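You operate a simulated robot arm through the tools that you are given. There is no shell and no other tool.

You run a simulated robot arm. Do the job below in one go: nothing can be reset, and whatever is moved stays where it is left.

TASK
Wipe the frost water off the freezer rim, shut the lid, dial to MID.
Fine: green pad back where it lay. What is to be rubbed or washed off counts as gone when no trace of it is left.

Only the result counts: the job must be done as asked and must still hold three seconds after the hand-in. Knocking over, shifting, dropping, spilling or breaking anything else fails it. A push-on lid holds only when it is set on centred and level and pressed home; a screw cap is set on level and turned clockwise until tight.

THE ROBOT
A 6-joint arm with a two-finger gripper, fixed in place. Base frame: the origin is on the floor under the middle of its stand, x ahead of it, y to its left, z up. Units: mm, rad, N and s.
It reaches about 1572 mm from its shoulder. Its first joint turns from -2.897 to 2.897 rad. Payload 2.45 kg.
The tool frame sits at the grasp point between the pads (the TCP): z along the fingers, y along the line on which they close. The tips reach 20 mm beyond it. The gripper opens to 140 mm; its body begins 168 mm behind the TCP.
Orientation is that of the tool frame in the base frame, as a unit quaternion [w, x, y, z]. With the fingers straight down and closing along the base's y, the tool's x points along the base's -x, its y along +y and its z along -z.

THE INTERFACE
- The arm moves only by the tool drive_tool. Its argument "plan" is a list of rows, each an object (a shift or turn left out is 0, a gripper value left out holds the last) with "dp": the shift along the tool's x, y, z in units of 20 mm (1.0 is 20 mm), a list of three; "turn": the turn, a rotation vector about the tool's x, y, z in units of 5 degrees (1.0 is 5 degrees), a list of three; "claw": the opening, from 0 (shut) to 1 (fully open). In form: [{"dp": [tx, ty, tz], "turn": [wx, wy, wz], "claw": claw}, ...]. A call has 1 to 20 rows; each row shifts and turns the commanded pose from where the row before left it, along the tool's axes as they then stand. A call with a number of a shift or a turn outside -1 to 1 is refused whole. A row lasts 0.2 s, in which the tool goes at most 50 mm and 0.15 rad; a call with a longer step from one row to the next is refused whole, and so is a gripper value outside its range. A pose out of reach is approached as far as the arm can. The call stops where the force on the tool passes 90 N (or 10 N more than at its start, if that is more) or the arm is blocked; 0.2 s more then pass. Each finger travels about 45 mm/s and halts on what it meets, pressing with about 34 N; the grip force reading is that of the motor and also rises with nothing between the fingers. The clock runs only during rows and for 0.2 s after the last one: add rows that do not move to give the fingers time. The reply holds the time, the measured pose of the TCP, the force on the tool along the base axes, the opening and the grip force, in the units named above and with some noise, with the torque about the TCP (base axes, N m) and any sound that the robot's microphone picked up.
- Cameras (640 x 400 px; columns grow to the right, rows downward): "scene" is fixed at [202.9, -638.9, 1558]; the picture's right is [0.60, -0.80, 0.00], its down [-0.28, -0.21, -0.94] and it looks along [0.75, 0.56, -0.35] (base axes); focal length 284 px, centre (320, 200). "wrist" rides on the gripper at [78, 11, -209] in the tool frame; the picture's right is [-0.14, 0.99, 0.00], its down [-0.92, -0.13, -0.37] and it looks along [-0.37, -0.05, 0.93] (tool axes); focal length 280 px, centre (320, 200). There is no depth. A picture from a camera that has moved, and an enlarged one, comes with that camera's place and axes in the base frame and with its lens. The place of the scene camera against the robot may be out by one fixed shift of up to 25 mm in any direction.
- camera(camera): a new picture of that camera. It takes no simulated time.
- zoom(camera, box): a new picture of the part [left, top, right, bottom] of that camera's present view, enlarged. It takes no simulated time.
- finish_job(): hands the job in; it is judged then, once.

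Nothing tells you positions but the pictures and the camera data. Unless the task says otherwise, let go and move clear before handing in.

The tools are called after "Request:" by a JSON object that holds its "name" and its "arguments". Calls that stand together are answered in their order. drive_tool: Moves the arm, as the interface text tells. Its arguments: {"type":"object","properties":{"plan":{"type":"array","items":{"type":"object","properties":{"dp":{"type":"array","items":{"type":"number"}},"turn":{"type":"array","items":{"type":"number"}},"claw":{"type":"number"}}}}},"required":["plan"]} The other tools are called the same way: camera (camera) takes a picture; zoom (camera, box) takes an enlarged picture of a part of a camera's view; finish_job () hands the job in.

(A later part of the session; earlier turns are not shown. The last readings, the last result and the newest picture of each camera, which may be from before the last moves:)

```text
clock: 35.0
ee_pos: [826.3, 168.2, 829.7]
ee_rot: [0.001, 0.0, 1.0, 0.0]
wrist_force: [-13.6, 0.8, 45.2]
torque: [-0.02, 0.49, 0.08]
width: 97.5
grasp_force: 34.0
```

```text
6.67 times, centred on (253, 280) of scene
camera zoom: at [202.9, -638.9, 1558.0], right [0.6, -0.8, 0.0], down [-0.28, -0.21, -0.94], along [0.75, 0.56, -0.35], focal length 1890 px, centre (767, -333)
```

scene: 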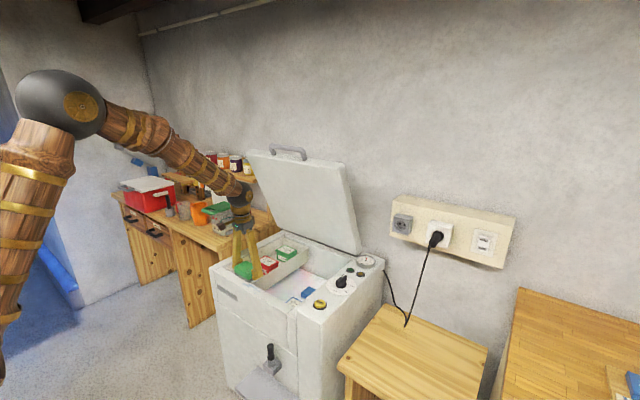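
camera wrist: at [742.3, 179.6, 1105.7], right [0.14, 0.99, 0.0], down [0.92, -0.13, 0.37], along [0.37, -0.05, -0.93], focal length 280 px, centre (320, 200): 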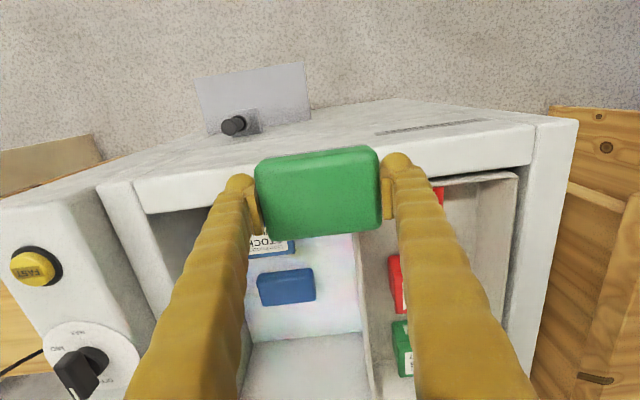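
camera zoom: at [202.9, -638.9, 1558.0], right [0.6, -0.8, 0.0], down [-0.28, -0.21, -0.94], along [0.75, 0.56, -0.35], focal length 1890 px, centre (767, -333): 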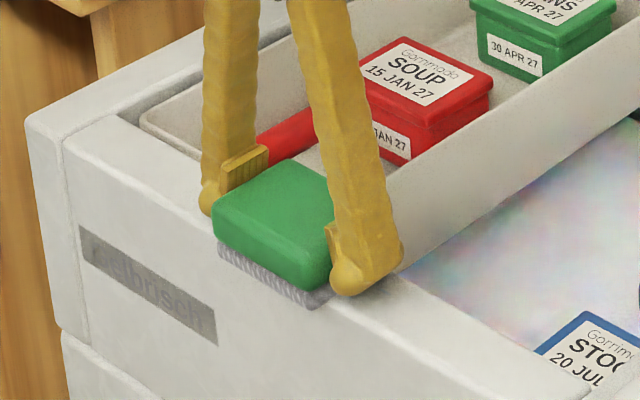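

Contact came at TCP z of about 829.7, so the rim is at about z 799, and the force has risen to 45 N. I'll ease back to a lighter press and wipe to and fro along y.

Request:
{"name": "drive_tool", "arguments": {"plan": [{"dp": [0, 0, -0.06]}, {"dp": [0, 0, 0]}]}}

Request:
{"name": "drive_tool", "arguments": {"plan": [{"dp": [0, -0.5, 0]}, {"dp": [0, -0.5, 0]}, {"dp": [0, -0.5, 0]}, {"dp": [0, -0.5, 0]}, {"dp": [0, -0.5, 0]}, {"dp": [0, 0.5, 0]}, {"dp": [0, 0.5, 0]}, {"dp": [0, 0.5, 0]}, {"dp": [0, 0.5, 0]}, {"dp": [0, 0.5, 0]}, {"dp": [0, 0.5, 0]}, {"dp": [0, 0.5, 0]}, {"dp": [0, 0.5, 0]}, {"dp": [0, 0.5, 0]}, {"dp": [0, 0.5, 0]}]}}

Request:
{"name": "zoom", "arguments": {"camera": "scene", "box": [205, 250, 301, 310]}}

Request:
{"name": "camera", "arguments": {"camera": "wrist"}}

```text
clock: 35.6
ee_pos: [826.4, 168.0, 827.8]
ee_rot: [0.0, 0.0, 1.0, 0.0]
wrist_force: [2.6, 4.8, 31.8]
torque: [0.09, -0.04, 0.14]
width: 97.4
grasp_force: 33.7
```

```text
clock: 38.8
ee_pos: [827.0, 217.8, 828.9]
ee_rot: [0.0, 0.0, 1.0, 0.001]
wrist_force: [-0.7, -3.6, 19.7]
torque: [-0.03, -0.05, 0.23]
width: 97.4
grasp_force: 34.0
```

```text
6.67 times, centred on (253, 280) of scene
camera zoom: at [202.9, -638.9, 1558.0], right [0.6, -0.8, 0.0], down [-0.28, -0.21, -0.94], along [0.75, 0.56, -0.35], focal length 1890 px, centre (767, -333)
```

zoom: 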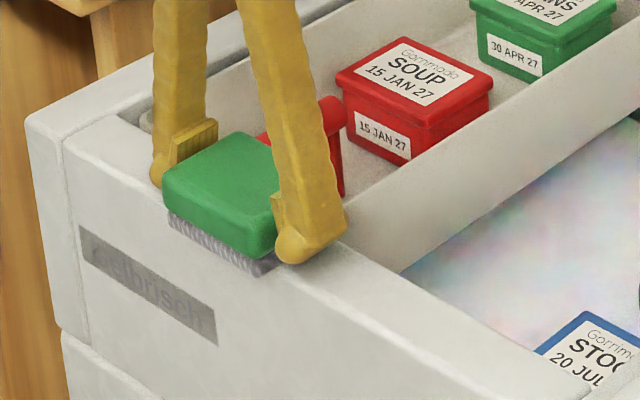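

```text
taken
camera wrist: at [747.1, 229.0, 1037.6], right [0.14, 0.99, 0.0], down [0.92, -0.13, 0.37], along [0.37, -0.05, -0.93], focal length 280 px, centre (320, 200)
```

wrist: 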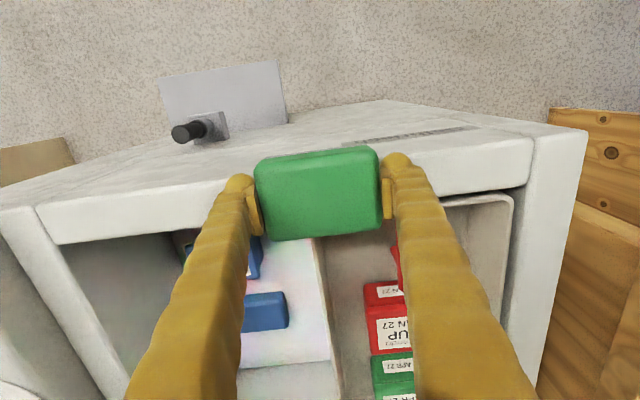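

The visible part is now clean. I'll make another full pass back and forth with slight x offsets to cover both edges.

Request:
{"name": "drive_tool", "arguments": {"plan": [{"dp": [0, 0.5, 0]}, {"dp": [-0.15, -0.5, 0]}, {"dp": [0, -0.5, 0]}, {"dp": [0, -0.5, 0]}, {"dp": [0, -0.5, 0]}, {"dp": [0, -0.5, 0]}, {"dp": [0, -0.5, 0]}, {"dp": [0, -0.5, 0]}, {"dp": [0, -0.5, 0]}, {"dp": [0, -0.5, 0]}, {"dp": [0, -0.5, 0]}, {"dp": [0, -0.5, 0]}, {"dp": [0, -0.5, 0]}]}}

Request:
{"name": "drive_tool", "arguments": {"plan": [{"dp": [0.25, 0, 0]}, {"dp": [0.25, 0.5, 0]}, {"dp": [0, 0.5, 0]}, {"dp": [0, 0.5, 0]}, {"dp": [0, 0.5, 0]}, {"dp": [0, 0.5, 0]}, {"dp": [0, 0.5, 0]}, {"dp": [0, 0.5, 0]}, {"dp": [0, 0.5, 0]}, {"dp": [0, 0.5, 0]}, {"dp": [0, 0.5, 0]}, {"dp": [0, 0.5, 0]}]}}

Request:
{"name": "zoom", "arguments": {"camera": "scene", "box": [205, 250, 301, 310]}}

```text
clock: 41.6
ee_pos: [828.0, 109.5, 829.2]
ee_rot: [0.0, 0.0, 1.0, 0.0]
wrist_force: [-0.3, 0.1, -0.6]
torque: [-0.04, 0.0, -0.03]
width: 97.4
grasp_force: 34.4
```

```text
clock: 44.2
ee_pos: [817.7, 218.9, 828.8]
ee_rot: [0.0, 0.001, 1.0, -0.001]
wrist_force: [-0.3, 0.3, 2.7]
torque: [0.02, -0.06, 0.05]
width: 97.4
grasp_force: 33.4
```

```text
6.67 times, centred on (253, 280) of scene
camera zoom: at [202.9, -638.9, 1558.0], right [0.6, -0.8, 0.0], down [-0.28, -0.21, -0.94], along [0.75, 0.56, -0.35], focal length 1890 px, centre (767, -333)
```

zoom: 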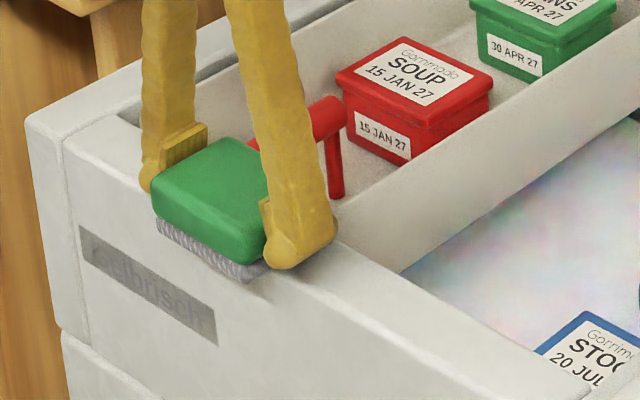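

Request:
{"name": "drive_tool", "arguments": {"plan": [{"dp": [-0.35, 0, 0.06]}, {"dp": [0, 0, 0]}, {"dp": [0, -0.5, 0]}, {"dp": [0, -0.5, 0]}, {"dp": [0, -0.5, 0]}, {"dp": [0, -0.5, 0]}, {"dp": [0, -0.5, 0]}, {"dp": [0, -0.5, 0]}, {"dp": [0, -0.5, 0]}, {"dp": [0, -0.5, 0]}, {"dp": [0, -0.5, 0]}, {"dp": [0, -0.5, 0]}]}}

Request:
{"name": "drive_tool", "arguments": {"plan": [{"dp": [0, 0, -0.5]}, {"dp": [0, 0, -1]}, {"dp": [0, 0, -1]}, {"dp": [0, 0, -1]}, {"dp": [0, 0, -1]}, {"dp": [-0.6, 0.5, -1]}, {"dp": [-0.6, 0.8, -1]}, {"dp": [-0.6, 0.8, -1]}, {"dp": [-0.6, 0.8, -1]}, {"dp": [0, 0, -1]}]}}

Request:
{"name": "camera", "arguments": {"camera": "wrist"}}

Request:
{"name": "zoom", "arguments": {"camera": "scene", "box": [237, 264, 301, 304]}}

```text
clock: 46.8
ee_pos: [824.1, 118.4, 827.4]
ee_rot: [0.0, -0.001, 1.0, 0.0]
wrist_force: [1.9, 11.6, 36.7]
torque: [0.27, -0.25, 0.15]
width: 97.6
grasp_force: 33.9
```

```text
clock: 49.0
ee_pos: [872.9, 176.7, 1016.8]
ee_rot: [-0.001, 0.0, 1.0, 0.0]
wrist_force: [0.2, -0.2, -2.1]
torque: [0.0, -0.02, 0.03]
width: 97.7
grasp_force: 34.7
```

```text
taken
camera wrist: at [794.6, 188.2, 1226.2], right [0.14, 0.99, 0.0], down [0.92, -0.13, 0.37], along [0.36, -0.05, -0.93], focal length 280 px, centre (320, 200)
```

wrist: 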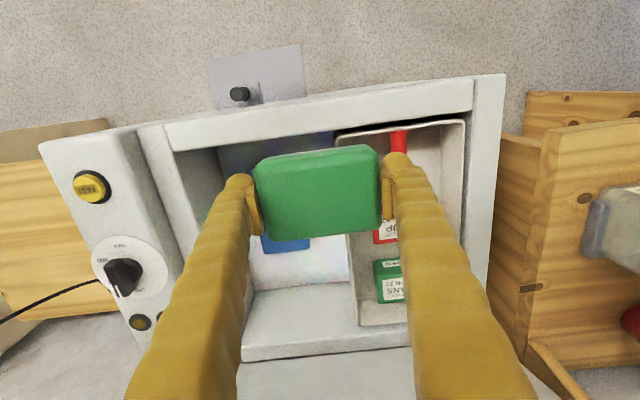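

```text
10.00 times, centred on (269, 284) of scene
camera zoom: at [202.9, -638.9, 1558.0], right [0.6, -0.8, 0.0], down [-0.28, -0.21, -0.94], along [0.75, 0.56, -0.35], focal length 2835 px, centre (830, -640)
```

zoom: 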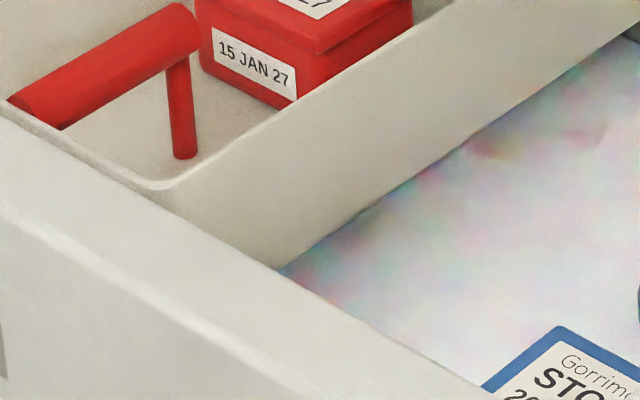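

Request:
{"name": "zoom", "arguments": {"camera": "wrist", "box": [250, 80, 394, 170]}}

Request:
{"name": "zoom", "arguments": {"camera": "wrist", "box": [330, 70, 510, 182]}}

Request:
{"name": "zoom", "arguments": {"camera": "scene", "box": [205, 250, 301, 310]}}

```text
4.44 times, centred on (322, 125) of wrist
camera zoom: at [794.6, 188.2, 1226.2], right [0.14, 0.99, 0.0], down [0.92, -0.13, 0.37], along [0.36, -0.05, -0.93], focal length 1246 px, centre (311, 533)
```

zoom: 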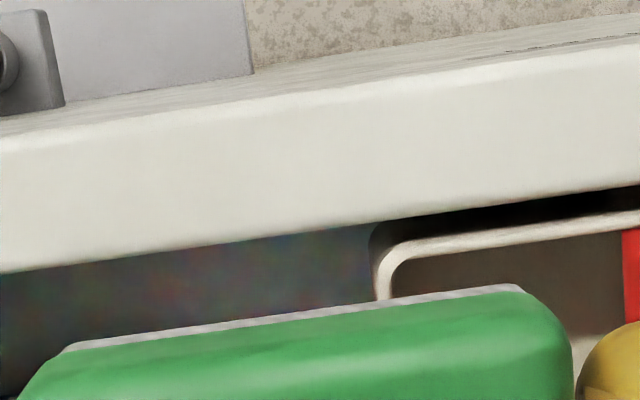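

```text
3.56 times, centred on (420, 126) of wrist
camera zoom: at [794.6, 188.2, 1226.2], right [0.14, 0.99, 0.0], down [0.92, -0.13, 0.37], along [0.36, -0.05, -0.93], focal length 997 px, centre (-36, 463)
```

zoom: 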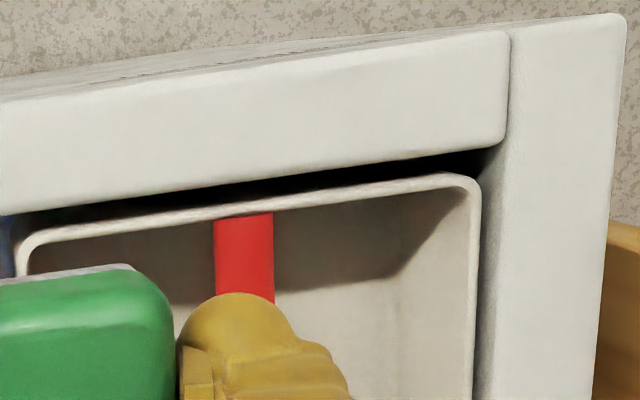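

```text
6.67 times, centred on (253, 280) of scene
camera zoom: at [202.9, -638.9, 1558.0], right [0.6, -0.8, 0.0], down [-0.28, -0.21, -0.94], along [0.75, 0.56, -0.35], focal length 1890 px, centre (767, -333)
```

zoom: 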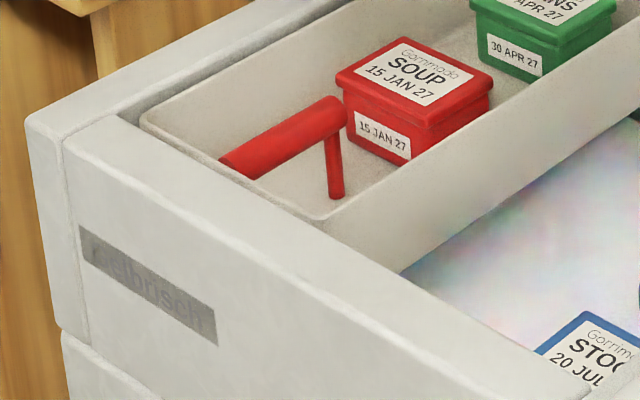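

The frost is completely gone, including the spot on the tray edge. I'll retrace the exact commanded path to take the pad back to where it lay.

Request:
{"name": "drive_tool", "arguments": {"plan": [{"dp": [-0.1175, -1, 0]}, {"dp": [-0.1175, -1, 0]}, {"dp": [-0.1175, -1, 0]}, {"dp": [-0.1175, -1, 0]}, {"dp": [-0.1175, -1, 0]}, {"dp": [-0.1175, -1, 0]}, {"dp": [-0.1175, -1, 0]}, {"dp": [-0.1175, -1, 0]}, {"dp": [-0.1175, -1, 0]}, {"dp": [-0.1175, -1, 0]}, {"dp": [-0.1175, -1, 0]}, {"dp": [-0.1175, -1, 0]}, {"dp": [-0.1175, -1, 0]}, {"dp": [-0.1175, -1, 0]}, {"dp": [-0.1175, -1, 0]}, {"dp": [-0.1175, -1, 0]}, {"dp": [-0.1175, -1, 0]}, {"dp": [-0.1175, -1, 0]}, {"dp": [-0.1175, -1, 0]}, {"dp": [-0.1175, -1, 0]}]}}

Request:
{"name": "drive_tool", "arguments": {"plan": [{"dp": [0, -1, 0]}, {"dp": [0, -1, 0]}, {"dp": [0, -1, 0]}, {"dp": [0, -1, 0]}, {"dp": [0, -1, 0]}, {"dp": [0, -1, 0]}, {"dp": [0, -0.62, 0]}, {"dp": [0, 0, 0]}]}}

Request:
{"name": "camera", "arguments": {"camera": "wrist"}}

Request:
{"name": "camera", "arguments": {"camera": "scene"}}

```text
clock: 53.2
ee_pos: [919.3, -223.6, 1018.1]
ee_rot: [0.001, 0.0, 1.0, 0.001]
wrist_force: [-1.1, 0.1, -1.2]
torque: [0.0, -0.01, 0.01]
width: 97.7
grasp_force: 34.5
```

```text
clock: 55.0
ee_pos: [918.8, -356.2, 1018.9]
ee_rot: [0.0, 0.0, 1.0, 0.001]
wrist_force: [-0.3, 0.1, -0.7]
torque: [-0.03, -0.01, 0.03]
width: 97.4
grasp_force: 33.6
```

```text
taken
camera wrist: at [840.3, -345.1, 1226.7], right [0.14, 0.99, 0.0], down [0.92, -0.13, 0.37], along [0.36, -0.05, -0.93], focal length 280 px, centre (320, 200)
```

wrist: 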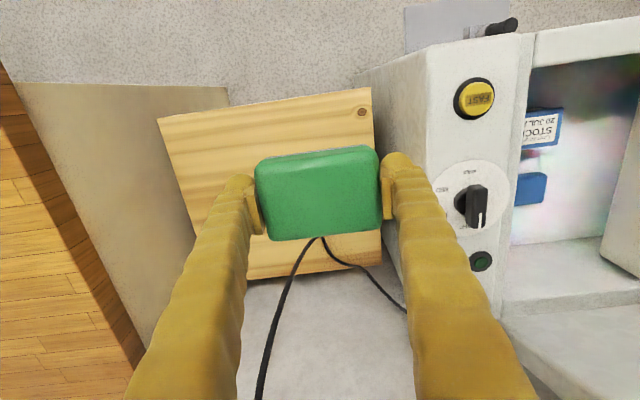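

```text
taken
```

scene: 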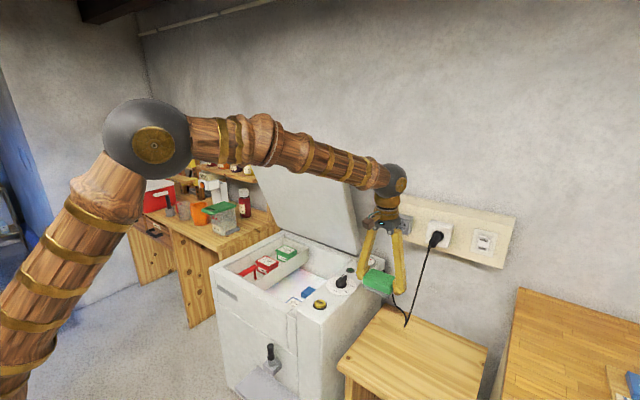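

The pad and gripper pose match the pick-up view. I'll go down to just above the table, then finish in small steps.

Request:
{"name": "drive_tool", "arguments": {"plan": [{"dp": [0, 0, 1]}, {"dp": [0, 0, 1]}, {"dp": [0, 0, 1]}, {"dp": [0, 0, 1]}, {"dp": [0, 0, 1]}, {"dp": [0, 0, 1]}, {"dp": [0, 0, 1]}, {"dp": [0, 0, 1]}, {"dp": [0, 0, 1]}, {"dp": [0, 0, 1]}, {"dp": [0, 0, 1]}, {"dp": [0, 0, 1]}, {"dp": [0, 0, 1]}, {"dp": [0, 0, 1]}, {"dp": [0, 0, 1]}, {"dp": [0, 0, 0.8]}, {"dp": [0, 0, 0.3]}, {"dp": [0, 0, 0]}]}}

Request:
{"name": "drive_tool", "arguments": {"plan": [{"dp": [0, 0, 0.1]}, {"dp": [0, 0, 0.1]}, {"dp": [0, 0, 0]}]}}

Request:
{"name": "zoom", "arguments": {"camera": "scene", "box": [340, 320, 420, 370]}}

```text
clock: 58.8
ee_pos: [919.5, -355.6, 695.4]
ee_rot: [-0.001, 0.0, 1.0, 0.0]
wrist_force: [0.1, 0.3, -0.5]
torque: [0.05, -0.03, 0.0]
width: 97.1
grasp_force: 33.8
```

```text
clock: 59.6
ee_pos: [919.5, -356.9, 691.8]
ee_rot: [0.0, 0.0, 1.0, 0.0]
wrist_force: [0.5, 0.1, -0.9]
torque: [-0.02, -0.01, 0.0]
width: 96.9
grasp_force: 33.7
```

```text
8.00 times, centred on (380, 345) of scene
camera zoom: at [202.9, -638.9, 1558.0], right [0.6, -0.8, 0.0], down [-0.28, -0.21, -0.94], along [0.75, 0.56, -0.35], focal length 2268 px, centre (-160, -960)
```

zoom: 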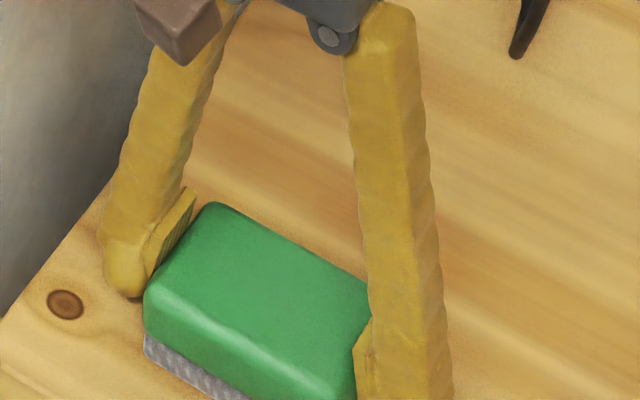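

Request:
{"name": "drive_tool", "arguments": {"plan": [{"dp": [0, 0, 0.1]}, {"dp": [0, 0, 0]}]}}

Request:
{"name": "drive_tool", "arguments": {"plan": [{"dp": [0, 0, 0.06]}, {"dp": [0, 0, 0]}]}}

```text
clock: 60.2
ee_pos: [920.5, -355.9, 689.8]
ee_rot: [0.0, 0.0, 1.0, -0.001]
wrist_force: [-2.3, 2.2, 12.0]
torque: [0.1, 0.26, -0.17]
width: 96.9
grasp_force: 33.9
```

```text
clock: 60.8
ee_pos: [920.2, -356.3, 689.4]
ee_rot: [0.001, 0.0, 1.0, 0.0]
wrist_force: [-2.4, 0.4, 35.3]
torque: [0.19, 0.54, -0.04]
width: 97.1
grasp_force: 33.7
```

The pad is touching the table. I'll ease the pressure and open the fingers.

Request:
{"name": "drive_tool", "arguments": {"plan": [{"dp": [0, 0, -0.05]}, {"claw": 0.75}, {"claw": 0.85}, {"claw": 1.0}, {"claw": 1.0}, {"claw": 1.0}, {"claw": 1.0}]}}

Request:
{"name": "drive_tool", "arguments": {"plan": [{"dp": [0, 0, -0.5]}, {"dp": [0, 0, -1]}, {"dp": [0, 0, -1]}, {"dp": [0, 0, -1]}, {"dp": [0, 0, -1]}, {"dp": [0, 0, -1]}, {"dp": [0, 0, -1]}, {"dp": [0, 0, -1]}, {"dp": [0, 0, -1]}, {"dp": [0, 0, 0]}]}}

Request:
{"name": "camera", "arguments": {"camera": "wrist"}}

Request:
{"name": "zoom", "arguments": {"camera": "scene", "box": [330, 300, 490, 400]}}

Request:
{"name": "zoom", "arguments": {"camera": "scene", "box": [340, 335, 404, 375]}}

```text
clock: 62.4
ee_pos: [919.6, -356.1, 689.3]
ee_rot: [-0.001, 0.0, 1.0, 0.0]
wrist_force: [0.2, -0.9, 0.6]
torque: [-0.02, -0.02, -0.03]
width: 140.0
grasp_force: 0.0
```

```text
clock: 64.6
ee_pos: [918.9, -354.9, 858.9]
ee_rot: [-0.001, 0.0, 1.0, 0.0]
wrist_force: [-0.1, 0.1, 0.3]
torque: [0.0, 0.0, 0.0]
width: 140.1
grasp_force: 0.0
```

```text
taken
camera wrist: at [841.0, -344.4, 1068.5], right [0.14, 0.99, 0.0], down [0.92, -0.13, 0.37], along [0.36, -0.05, -0.93], focal length 280 px, centre (320, 200)
```

wrist: 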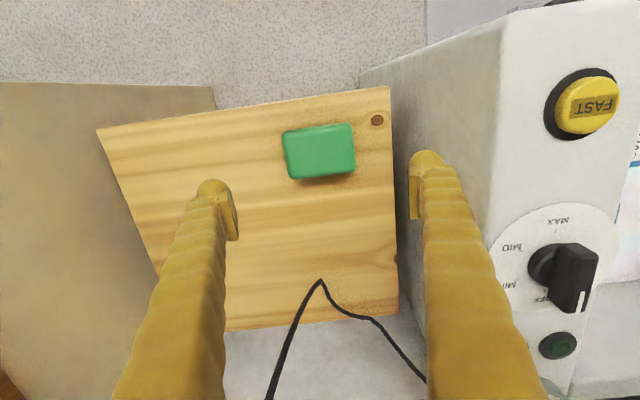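

```text
4.00 times, centred on (410, 350) of scene
camera zoom: at [202.9, -638.9, 1558.0], right [0.6, -0.8, 0.0], down [-0.28, -0.21, -0.94], along [0.75, 0.56, -0.35], focal length 1134 px, centre (-40, -400)
```

zoom: 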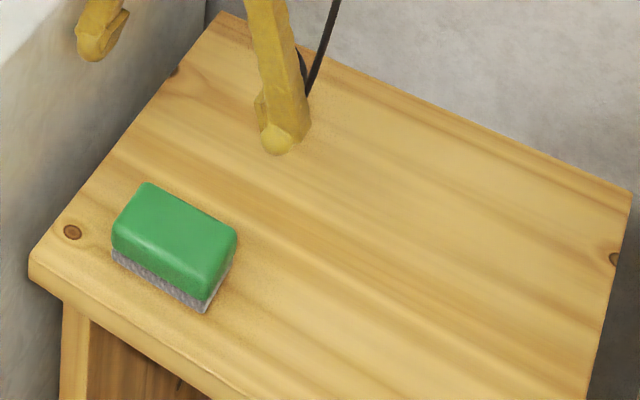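

```text
10.00 times, centred on (372, 355) of scene
camera zoom: at [202.9, -638.9, 1558.0], right [0.6, -0.8, 0.0], down [-0.28, -0.21, -0.94], along [0.75, 0.56, -0.35], focal length 2835 px, centre (-200, -1350)
```

zoom: 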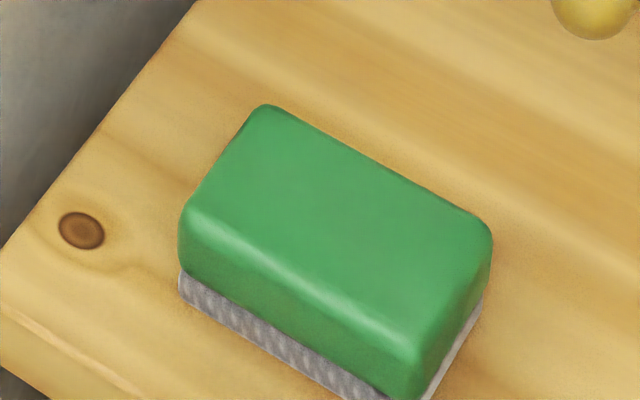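

The pad is back in place to within about 2 mm. Next is the lid, so I'll back up and away to get a good view of its handle and hinge.

Request:
{"name": "drive_tool", "arguments": {"plan": [{"dp": [0.5, 0.3, -1]}, {"dp": [0.8, 0.5, -1]}, {"dp": [0.8, 1, -1]}, {"dp": [0.8, 1, -1]}, {"dp": [0.8, 1, -1]}, {"dp": [0.8, 1, -1]}, {"dp": [0.8, 1, -1]}, {"dp": [0.8, 1, -1]}, {"dp": [0.8, 1, -1]}, {"dp": [0.8, 1, -1]}, {"dp": [0.8, 1, -1]}, {"dp": [0.8, 1, -1]}, {"dp": [0.8, 1, -1]}, {"dp": [0.8, 1, -1]}, {"dp": [0.8, 1, -1]}, {"dp": [0.8, 1, -1]}, {"dp": [0.8, 1, -1]}, {"dp": [0.8, 1, -1]}, {"dp": [0.8, 1, -1]}, {"dp": [0.8, 1, -1]}]}}

Request:
{"name": "drive_tool", "arguments": {"plan": [{"dp": [0, 1, -0.5], "turn": [0, -1, 0]}, {"dp": [0, 1, 0], "turn": [0, -1, 0]}, {"dp": [0, 1, 0], "turn": [0, -1, 0]}, {"dp": [0, 1, 0], "turn": [0, -1, 0]}, {"dp": [0, 1, 0], "turn": [0, -1, 0]}, {"dp": [0, 1, 0], "turn": [0, -1, 0]}, {"dp": [0, 0.5, 0], "turn": [0, -1, 0]}, {"dp": [0, 0, 0], "turn": [0, -1, 0]}, {"dp": [0, 0, 0]}]}}

Request:
{"name": "camera", "arguments": {"camera": "wrist"}}

Request:
{"name": "camera", "arguments": {"camera": "scene"}}

```text
clock: 68.8
ee_pos: [606.1, 20.0, 1259.9]
ee_rot: [0.0, 0.0, 1.0, 0.0]
wrist_force: [0.3, -0.2, -0.4]
torque: [-0.01, 0.04, 0.02]
width: 140.0
grasp_force: 0.1
```

```text
clock: 70.8
ee_pos: [606.0, 148.9, 1269.8]
ee_rot: [0.343, 0.0, 0.939, 0.0]
wrist_force: [0.0, 0.5, 0.4]
torque: [0.04, 0.0, -0.02]
width: 140.0
grasp_force: 0.0
```

```text
taken
camera wrist: at [411.3, 159.9, 1379.9], right [0.11, 0.99, 0.09], down [0.47, -0.13, 0.87], along [0.88, -0.05, -0.48], focal length 280 px, centre (320, 200)
```

wrist: 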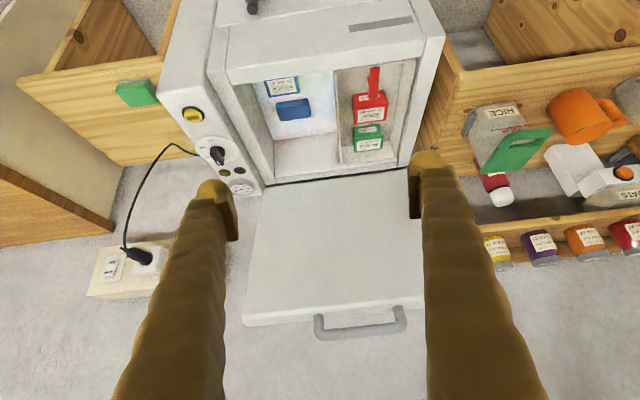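

```text
taken
```

scene: 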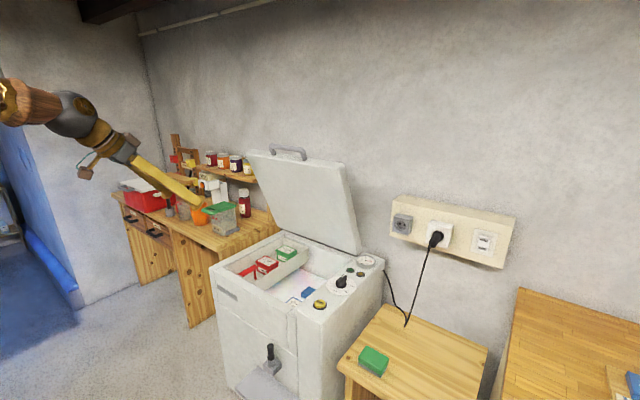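

The lid appears to be standing open, and I need its tilt accurately. I'll zoom in from this view.

Request:
{"name": "zoom", "arguments": {"camera": "wrist", "box": [200, 20, 460, 182]}}

Request:
{"name": "zoom", "arguments": {"camera": "wrist", "box": [220, 140, 460, 290]}}

Request:
{"name": "zoom", "arguments": {"camera": "wrist", "box": [220, 230, 460, 380]}}

Request:
{"name": "zoom", "arguments": {"camera": "scene", "box": [235, 135, 395, 275]}}

```text
2.46 times, centred on (330, 101) of wrist
camera zoom: at [411.3, 159.9, 1379.9], right [0.11, 0.99, 0.09], down [0.47, -0.13, 0.87], along [0.88, -0.05, -0.48], focal length 690 px, centre (295, 444)
```

zoom: 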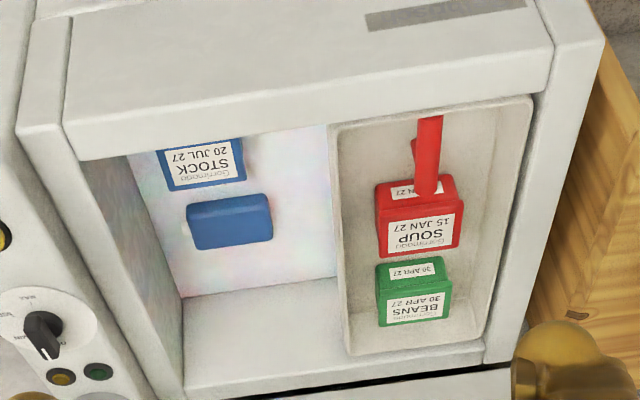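

```text
2.67 times, centred on (340, 215) of wrist
camera zoom: at [411.3, 159.9, 1379.9], right [0.11, 0.99, 0.09], down [0.47, -0.13, 0.87], along [0.88, -0.05, -0.48], focal length 748 px, centre (267, 160)
```

zoom: 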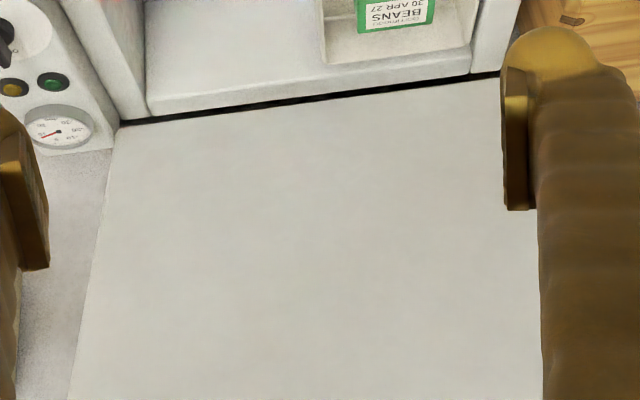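

```text
2.67 times, centred on (340, 305) of wrist
camera zoom: at [411.3, 159.9, 1379.9], right [0.11, 0.99, 0.09], down [0.47, -0.13, 0.87], along [0.88, -0.05, -0.48], focal length 748 px, centre (267, -80)
```

zoom: 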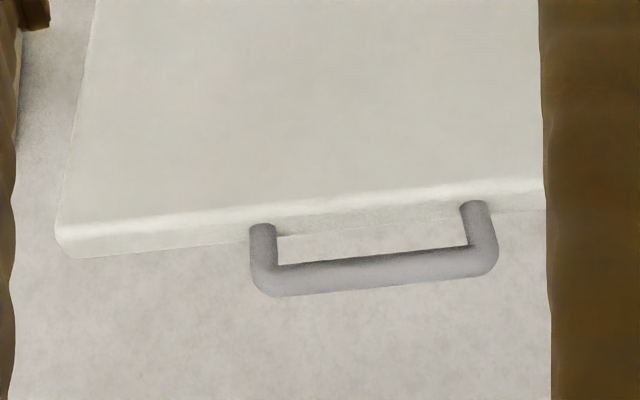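

```text
2.86 times, centred on (315, 205) of scene
camera zoom: at [202.9, -638.9, 1558.0], right [0.6, -0.8, 0.0], down [-0.28, -0.21, -0.94], along [0.75, 0.56, -0.35], focal length 810 px, centre (334, 186)
```

zoom: 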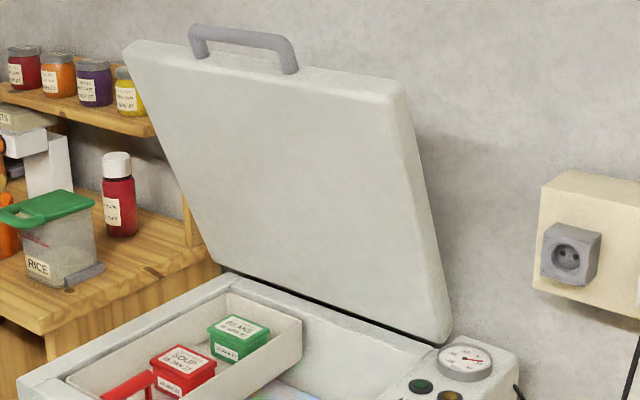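

The lid is not past vertical: it leans forward at about 68° from level, hinged near x 1300, z 800. The handle bar is near (1090, 184, 1330). I'll look at the handle from above to pin it down.

Request:
{"name": "drive_tool", "arguments": {"plan": [{"turn": [0, 1, 0]}, {"turn": [0, 1, 0]}, {"turn": [0, 1, 0]}, {"turn": [0, 1, 0]}, {"turn": [0, 1, 0]}, {"turn": [0, 1, 0]}, {"turn": [0, 1, 0]}, {"turn": [0, 1, 0]}, {"dp": [0, 0, -1]}, {"dp": [0, 0, -1]}, {"dp": [0, 0, -1]}, {"dp": [0, 0, -1]}, {"dp": [-0.5, 0, -1]}, {"dp": [-1, 0.3, -1]}, {"dp": [-1, 0.3, -1]}, {"dp": [-1, 0.3, -1]}, {"dp": [-1, 0.3, -1]}, {"dp": [-1, 0.3, -1]}, {"dp": [-1, 0.25, -1]}, {"dp": [-1, 0, -0.5]}]}}

Request:
{"name": "drive_tool", "arguments": {"plan": [{"dp": [-1, 0, 0]}, {"dp": [-1, 0, 0]}, {"dp": [-1, 0, 0]}, {"dp": [-1, 0, 0]}, {"dp": [-1, 0, 0]}, {"dp": [-1, 0, 0]}, {"dp": [0, 0, 0]}]}}

Request:
{"name": "camera", "arguments": {"camera": "wrist"}}

Request:
{"name": "camera", "arguments": {"camera": "scene"}}

```text
clock: 75.0
ee_pos: [755.1, 184.2, 1498.4]
ee_rot: [0.0, 0.001, 1.0, 0.001]
wrist_force: [0.0, 0.6, -0.5]
torque: [0.0, -0.03, 0.02]
width: 140.0
grasp_force: 0.0
```

```text
clock: 76.6
ee_pos: [864.6, 182.9, 1481.4]
ee_rot: [0.003, 0.0, 1.0, 0.001]
wrist_force: [-0.1, 0.1, 0.1]
torque: [0.02, -0.02, 0.02]
width: 139.7
grasp_force: 0.1
out of reach, approached as far as the arm can: row 5, 6
```

```text
taken
camera wrist: at [784.5, 193.9, 1690.5], right [0.14, 0.99, 0.0], down [0.92, -0.13, 0.37], along [0.37, -0.05, -0.93], focal length 280 px, centre (320, 200)
```

wrist: 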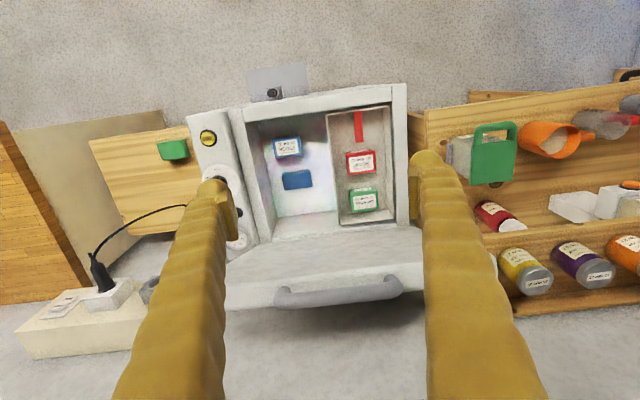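

```text
taken
```

scene: 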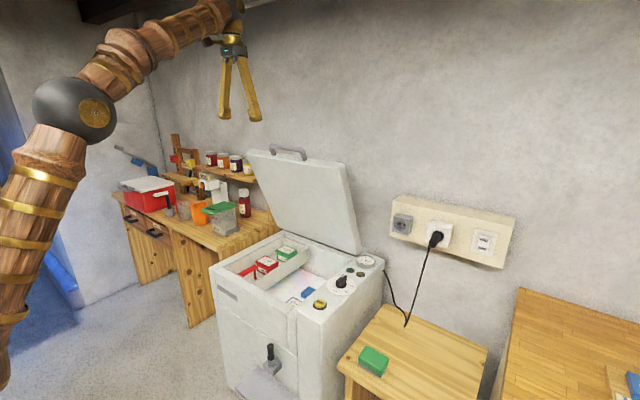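

Straight-down reach ends around here, so I'll have to approach the handle with the gripper tilted forward. First I'll zoom in to triangulate the handle.

Request:
{"name": "zoom", "arguments": {"camera": "wrist", "box": [220, 220, 440, 357]}}

Request:
{"name": "zoom", "arguments": {"camera": "scene", "box": [240, 140, 360, 215]}}

```text
2.91 times, centred on (330, 288) of wrist
camera zoom: at [784.5, 193.9, 1690.5], right [0.14, 0.99, 0.0], down [0.92, -0.13, 0.37], along [0.37, -0.05, -0.93], focal length 816 px, centre (291, -58)
```

zoom: 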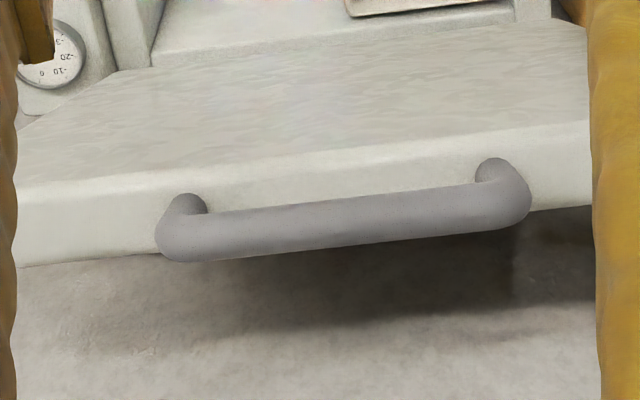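

```text
5.33 times, centred on (300, 178) of scene
camera zoom: at [202.9, -638.9, 1558.0], right [0.6, -0.8, 0.0], down [-0.28, -0.21, -0.94], along [0.75, 0.56, -0.35], focal length 1512 px, centre (427, 320)
```

zoom: 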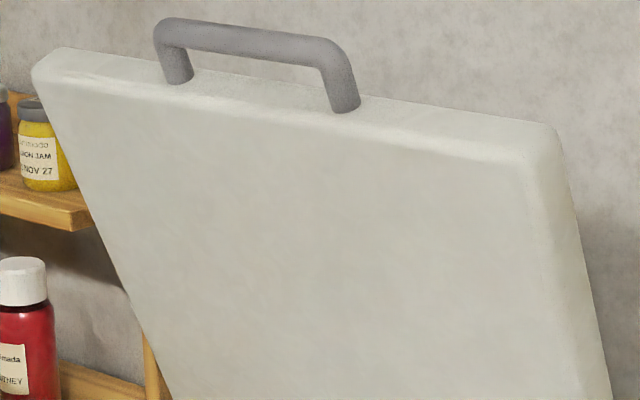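

The handle bar is centred near (1083, 178, 1346), about 51 mm beyond the lid edge, and the lid is at about 67°. I'll back off, roll the gripper 90° so its fingers straddle the bar, and tilt it 45° forward.

Request:
{"name": "drive_tool", "arguments": {"plan": [{"dp": [1, 0, 0]}, {"dp": [1, 0, 0]}, {"dp": [1, 0, 0]}, {"dp": [1, 0, 0]}, {"dp": [1, 0, 0]}, {"dp": [1, 0, 0]}, {"dp": [1, 0, 0]}, {"dp": [0, 0, 0]}]}}

Request:
{"name": "drive_tool", "arguments": {"plan": [{"turn": [0, 0, 1]}, {"turn": [0, 0, 1]}, {"turn": [0, 0, 1]}, {"turn": [0, 0, 1]}, {"turn": [0, 0, 1]}, {"turn": [0, 0, 1]}, {"turn": [0, 0, 1]}, {"turn": [0, 0, 1]}, {"turn": [0, 0, 1]}, {"turn": [0, 0, 1]}, {"turn": [0, 0, 1]}, {"turn": [0, 0, 1]}, {"turn": [0, 0, 1]}, {"turn": [0, 0, 1]}, {"turn": [0, 0, 1]}, {"turn": [0, 0, 1]}, {"turn": [0, 0, 1]}, {"turn": [0, 0, 1]}, {"dp": [0, 0, 0]}]}}

Request:
{"name": "drive_tool", "arguments": {"plan": [{"turn": [-1, 0, 0]}, {"turn": [-1, 0, 0]}, {"turn": [-1, 0, 0]}, {"turn": [-1, 0, 0]}, {"turn": [-1, 0, 0]}, {"turn": [-1, 0, 0]}, {"turn": [-1, 0, 0]}, {"turn": [-1, 0, 0]}, {"turn": [-1, 0, 0]}, {"dp": [0, 0, 0]}]}}

Request:
{"name": "camera", "arguments": {"camera": "wrist"}}

Request:
{"name": "camera", "arguments": {"camera": "scene"}}

```text
clock: 78.4
ee_pos: [724.5, 184.6, 1481.6]
ee_rot: [0.0, 0.0, 1.0, 0.0]
wrist_force: [0.3, -0.1, 0.2]
torque: [0.01, 0.01, 0.02]
width: 140.1
grasp_force: 0.1
```

```text
clock: 82.4
ee_pos: [724.0, 184.6, 1482.3]
ee_rot: [0.001, 0.707, 0.707, 0.0]
wrist_force: [-0.2, -0.8, 0.9]
torque: [0.0, 0.0, 0.01]
width: 140.0
grasp_force: 0.0
```

```text
clock: 84.6
ee_pos: [724.5, 182.5, 1481.4]
ee_rot: [0.27, 0.653, 0.654, 0.271]
wrist_force: [0.3, -0.1, 0.5]
torque: [0.01, 0.01, -0.06]
width: 140.0
grasp_force: 0.0
```

```text
taken
camera wrist: at [583.5, 260.8, 1637.2], right [0.7, -0.14, 0.7], down [-0.35, -0.92, 0.17], along [0.62, -0.36, -0.69], focal length 280 px, centre (320, 200)
```

wrist: 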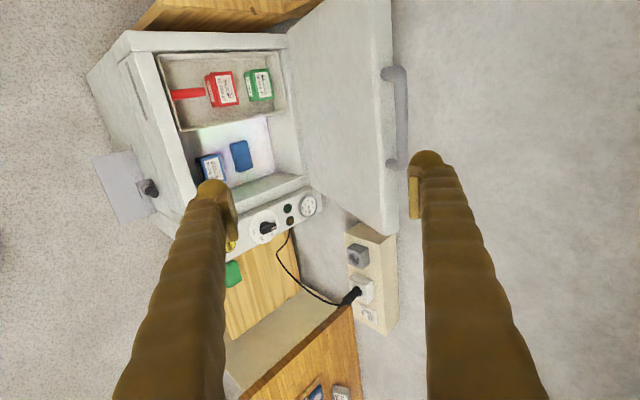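

```text
taken
```

scene: 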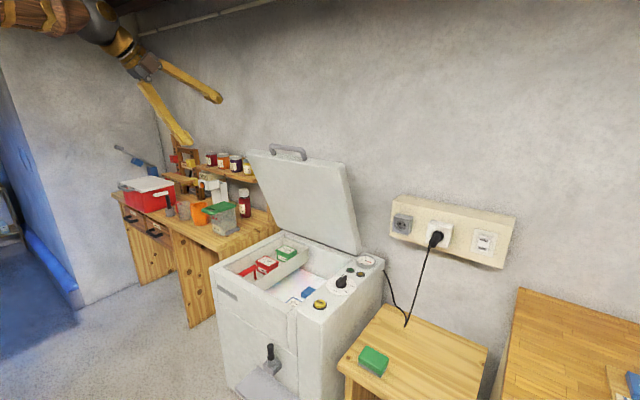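

The gripper is oriented correctly. I'll line up with the bar first, stop about 90 mm short and check.

Request:
{"name": "drive_tool", "arguments": {"plan": [{"dp": [-0.2, 1, 0]}, {"dp": [0, 1, 0]}, {"dp": [0, 1, 0]}, {"dp": [0, 1, 0]}, {"dp": [0, 1, 0]}, {"dp": [0, 1, 0]}, {"dp": [0, 1, 0]}, {"dp": [0, 0.9, 0]}, {"dp": [0, 0, 1]}, {"dp": [0, 0, 1]}, {"dp": [0, 0, 1]}, {"dp": [0, 0, 1]}, {"dp": [0, 0, 1]}, {"dp": [0, 0, 1]}, {"dp": [0, 0, 1]}, {"dp": [0, 0, 1]}, {"dp": [0, 0, 1]}, {"dp": [0, 0, 1]}]}}

Request:
{"name": "drive_tool", "arguments": {"plan": [{"dp": [0, 0, 1]}, {"dp": [0, 0, 1]}, {"dp": [0, 0, 1]}, {"dp": [0, 0, 0]}]}}

Request:
{"name": "camera", "arguments": {"camera": "wrist"}}

Request:
{"name": "camera", "arguments": {"camera": "scene"}}

```text
clock: 88.4
ee_pos: [978.4, 179.0, 1454.5]
ee_rot: [0.27, 0.653, 0.653, 0.271]
wrist_force: [0.3, 0.1, 0.2]
torque: [0.02, 0.0, -0.01]
width: 140.0
grasp_force: 0.0
```

```text
clock: 89.4
ee_pos: [1020.7, 180.1, 1408.7]
ee_rot: [0.271, 0.653, 0.654, 0.271]
wrist_force: [-0.3, -0.5, 0.6]
torque: [0.01, 0.01, 0.01]
width: 139.9
grasp_force: 0.1
```

```text
taken
camera wrist: at [879.7, 257.6, 1564.8], right [0.7, -0.14, 0.7], down [-0.35, -0.92, 0.17], along [0.62, -0.37, -0.69], focal length 280 px, centre (320, 200)
```

wrist: 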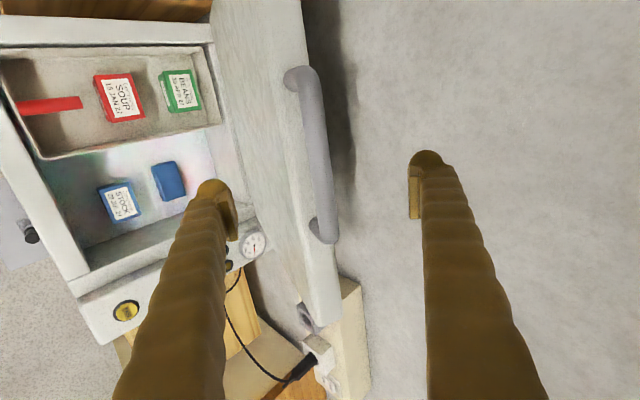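

```text
taken
```

scene: 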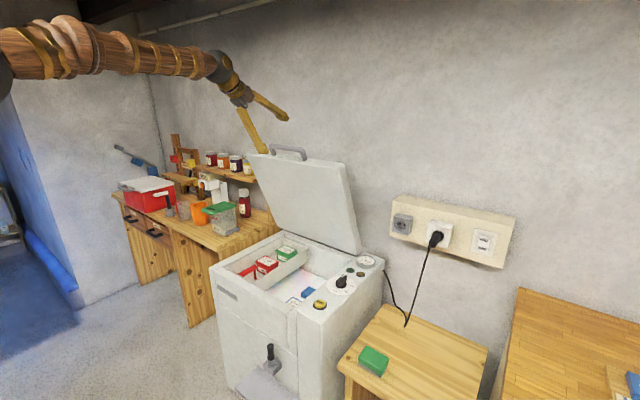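

The bar lines up between the fingers. I'll make the last 86 mm of the approach.

Request:
{"name": "drive_tool", "arguments": {"plan": [{"dp": [0, -0.1, 1]}, {"dp": [0, 0, 1]}, {"dp": [0, 0, 1]}, {"dp": [0, 0, 0.8]}, {"dp": [0, 0, 0.4]}, {"dp": [0, 0, 0]}]}}

Request:
{"name": "camera", "arguments": {"camera": "wrist"}}

Request:
{"name": "zoom", "arguments": {"camera": "scene", "box": [220, 100, 348, 180]}}

```text
clock: 90.8
ee_pos: [1077.7, 177.8, 1349.8]
ee_rot: [0.27, 0.653, 0.653, 0.27]
wrist_force: [0.5, 0.0, -0.1]
torque: [-0.02, 0.01, -0.01]
width: 140.0
grasp_force: 0.1
```

```text
taken
camera wrist: at [937.2, 257.0, 1504.5], right [0.7, -0.14, 0.7], down [-0.35, -0.92, 0.17], along [0.62, -0.37, -0.69], focal length 280 px, centre (320, 200)
```

wrist: 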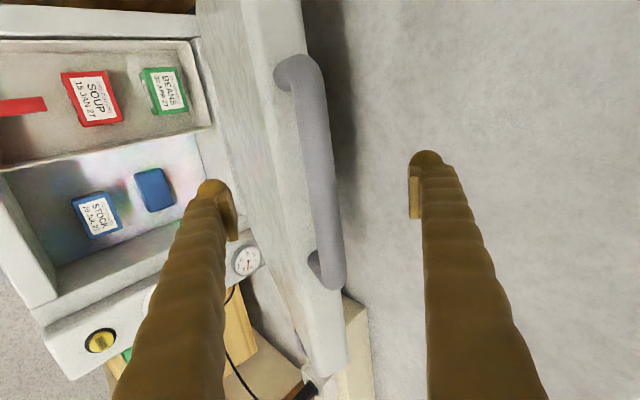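

```text
5.00 times, centred on (284, 140) of scene
camera zoom: at [202.9, -638.9, 1558.0], right [0.6, -0.8, 0.0], down [-0.28, -0.21, -0.94], along [0.75, 0.56, -0.35], focal length 1418 px, centre (500, 500)
```

zoom: 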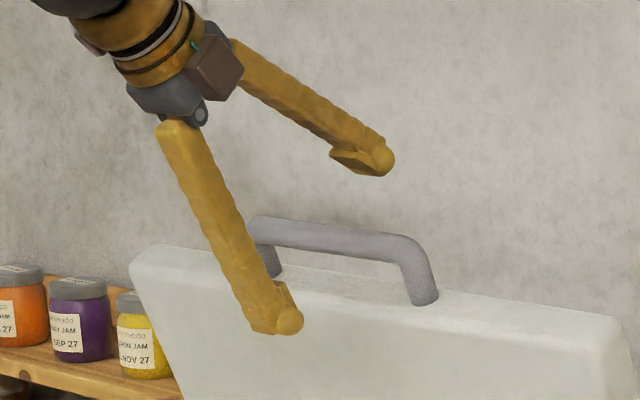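

The bar sits between the fingers at the grasp point. I'll close the fingers loosely around it without squeezing.

Request:
{"name": "drive_tool", "arguments": {"plan": [{"claw": 0.6}, {"claw": 0.4}, {"claw": 0.3}, {"claw": 0.28}, {"claw": 0.28}, {"claw": 0.28}, {"claw": 0.28}, {"claw": 0.28}]}}

Request:
{"name": "camera", "arguments": {"camera": "wrist"}}

Request:
{"name": "zoom", "arguments": {"camera": "scene", "box": [220, 100, 348, 180]}}

```text
clock: 92.6
ee_pos: [1078.4, 179.0, 1349.5]
ee_rot: [0.27, 0.653, 0.653, 0.271]
wrist_force: [0.2, 0.1, -0.1]
torque: [-0.02, 0.0, 0.01]
width: 39.1
grasp_force: 0.2
```

```text
taken
camera wrist: at [937.1, 257.0, 1504.6], right [0.7, -0.14, 0.7], down [-0.35, -0.92, 0.17], along [0.62, -0.37, -0.69], focal length 280 px, centre (320, 200)
```

wrist: 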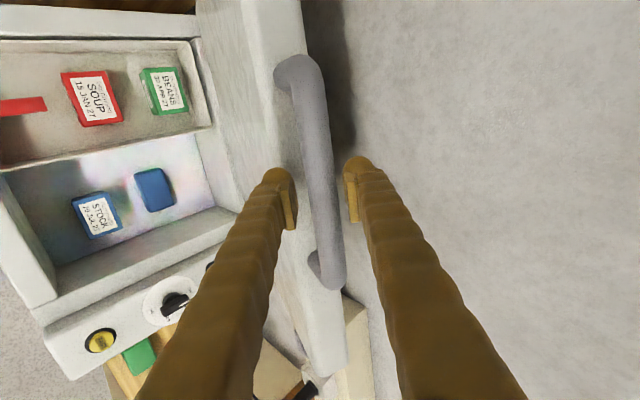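

```text
5.00 times, centred on (284, 140) of scene
camera zoom: at [202.9, -638.9, 1558.0], right [0.6, -0.8, 0.0], down [-0.28, -0.21, -0.94], along [0.75, 0.56, -0.35], focal length 1418 px, centre (500, 500)
```

zoom: 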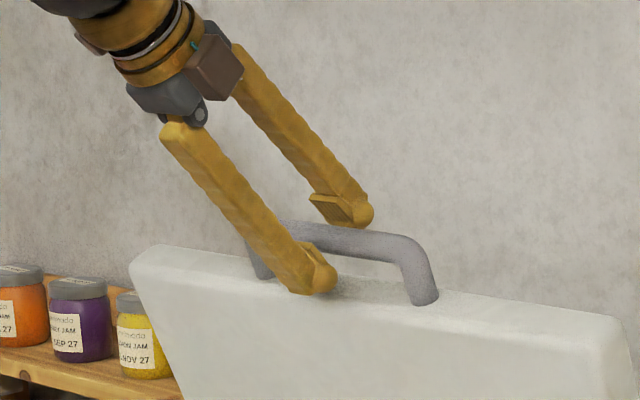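

The fingers cage the bar evenly. I'll begin swinging the lid down along its arc, slowly, and check forces and pictures after about 12°.

Request:
{"name": "drive_tool", "arguments": {"plan": [{"dp": [0, -0.3, -0.1]}, {"dp": [0, -0.3, -0.1]}, {"dp": [0, -0.32, -0.118]}, {"dp": [0, -0.468, -0.14]}, {"dp": [0, -0.468, -0.139]}, {"dp": [0, -0.472, -0.126]}, {"dp": [0, -0.472, -0.125]}, {"dp": [0, -0.478, -0.11]}, {"dp": [0, -0.478, -0.109]}, {"dp": [0, -0.478, -0.092]}, {"dp": [0, -0.478, -0.092]}, {"dp": [0, 0, 0]}]}}

Request:
{"name": "camera", "arguments": {"camera": "wrist"}}

Request:
{"name": "camera", "arguments": {"camera": "scene"}}

Request:
{"name": "zoom", "arguments": {"camera": "scene", "box": [210, 110, 370, 210]}}

```text
clock: 95.2
ee_pos: [992.8, 179.6, 1300.2]
ee_rot: [0.271, 0.654, 0.653, 0.27]
wrist_force: [1.8, 0.8, 0.4]
torque: [0.0, 0.01, 0.0]
width: 40.2
grasp_force: 0.6
```

```text
taken
camera wrist: at [852.4, 257.3, 1456.0], right [0.7, -0.14, 0.7], down [-0.35, -0.92, 0.17], along [0.62, -0.36, -0.69], focal length 280 px, centre (320, 200)
```

wrist: 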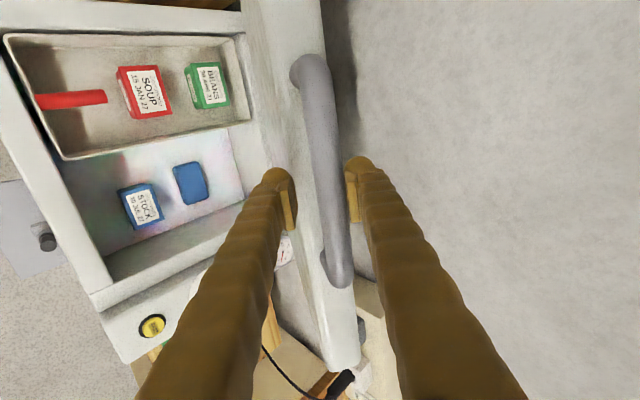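

```text
taken
```

scene: 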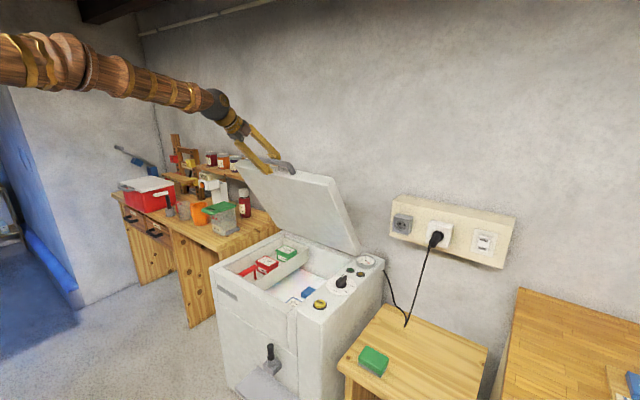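

```text
4.00 times, centred on (290, 160) of scene
camera zoom: at [202.9, -638.9, 1558.0], right [0.6, -0.8, 0.0], down [-0.28, -0.21, -0.94], along [0.75, 0.56, -0.35], focal length 1134 px, centre (440, 360)
```

zoom: 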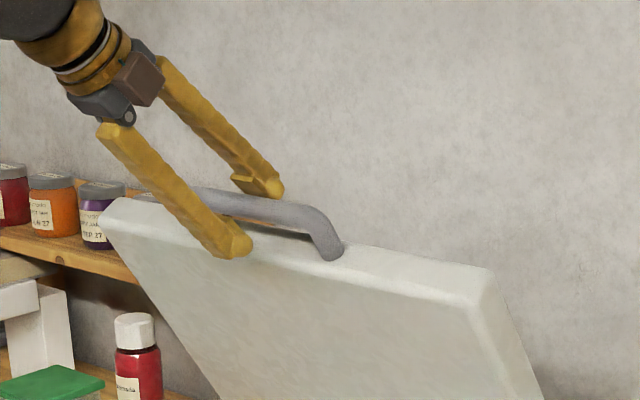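

The lid follows with almost no force. I'll carry on along the arc, tilting the gripper slightly as I go.

Request:
{"name": "drive_tool", "arguments": {"plan": [{"dp": [0, -0.968, -0.148], "turn": [-0.16, 0, 0]}, {"dp": [0, -0.967, -0.127], "turn": [-0.16, 0, 0]}, {"dp": [0, -0.973, -0.112], "turn": [-0.16, 0, 0]}, {"dp": [0, -0.976, -0.087], "turn": [-0.16, 0, 0]}, {"dp": [0, -0.97, -0.065], "turn": [-0.16, 0, 0]}, {"dp": [0, -0.975, -0.047], "turn": [-0.16, 0, 0]}, {"dp": [0, -0.977, -0.026], "turn": [-0.16, 0, 0]}, {"dp": [0, -0.976, -0.007], "turn": [-0.16, 0, 0]}, {"dp": [0, -0.977, 0.018], "turn": [-0.16, 0, 0]}, {"dp": [0, -0.976, 0.03], "turn": [-0.16, 0, 0]}, {"dp": [0, 0, 0]}]}}

Request:
{"name": "camera", "arguments": {"camera": "wrist"}}

Request:
{"name": "zoom", "arguments": {"camera": "scene", "box": [180, 110, 400, 250]}}

```text
clock: 97.6
ee_pos: [858.2, 179.0, 1161.9]
ee_rot: [0.313, 0.633, 0.634, 0.314]
wrist_force: [0.5, 0.4, 1.7]
torque: [-0.02, -0.01, 0.03]
width: 40.2
grasp_force: 1.3
```

```text
taken
camera wrist: at [696.9, 256.4, 1297.1], right [0.6, -0.14, 0.79], down [-0.37, -0.92, 0.12], along [0.71, -0.36, -0.6], focal length 280 px, centre (320, 200)
```

wrist: 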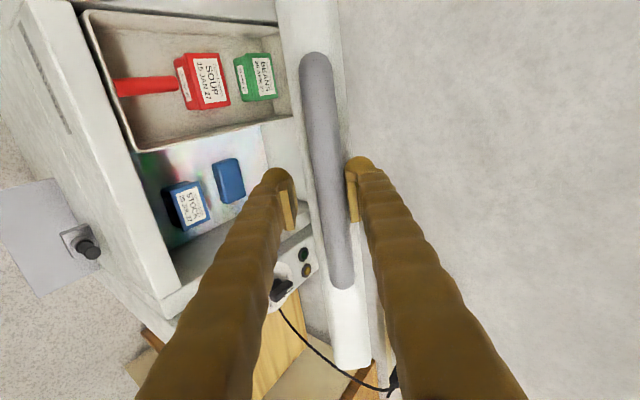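

```text
2.86 times, centred on (290, 180) of scene
camera zoom: at [202.9, -638.9, 1558.0], right [0.6, -0.8, 0.0], down [-0.28, -0.21, -0.94], along [0.75, 0.56, -0.35], focal length 810 px, centre (406, 257)
```

zoom: 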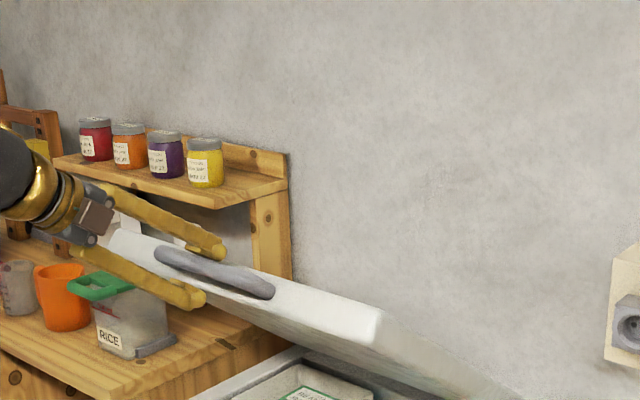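

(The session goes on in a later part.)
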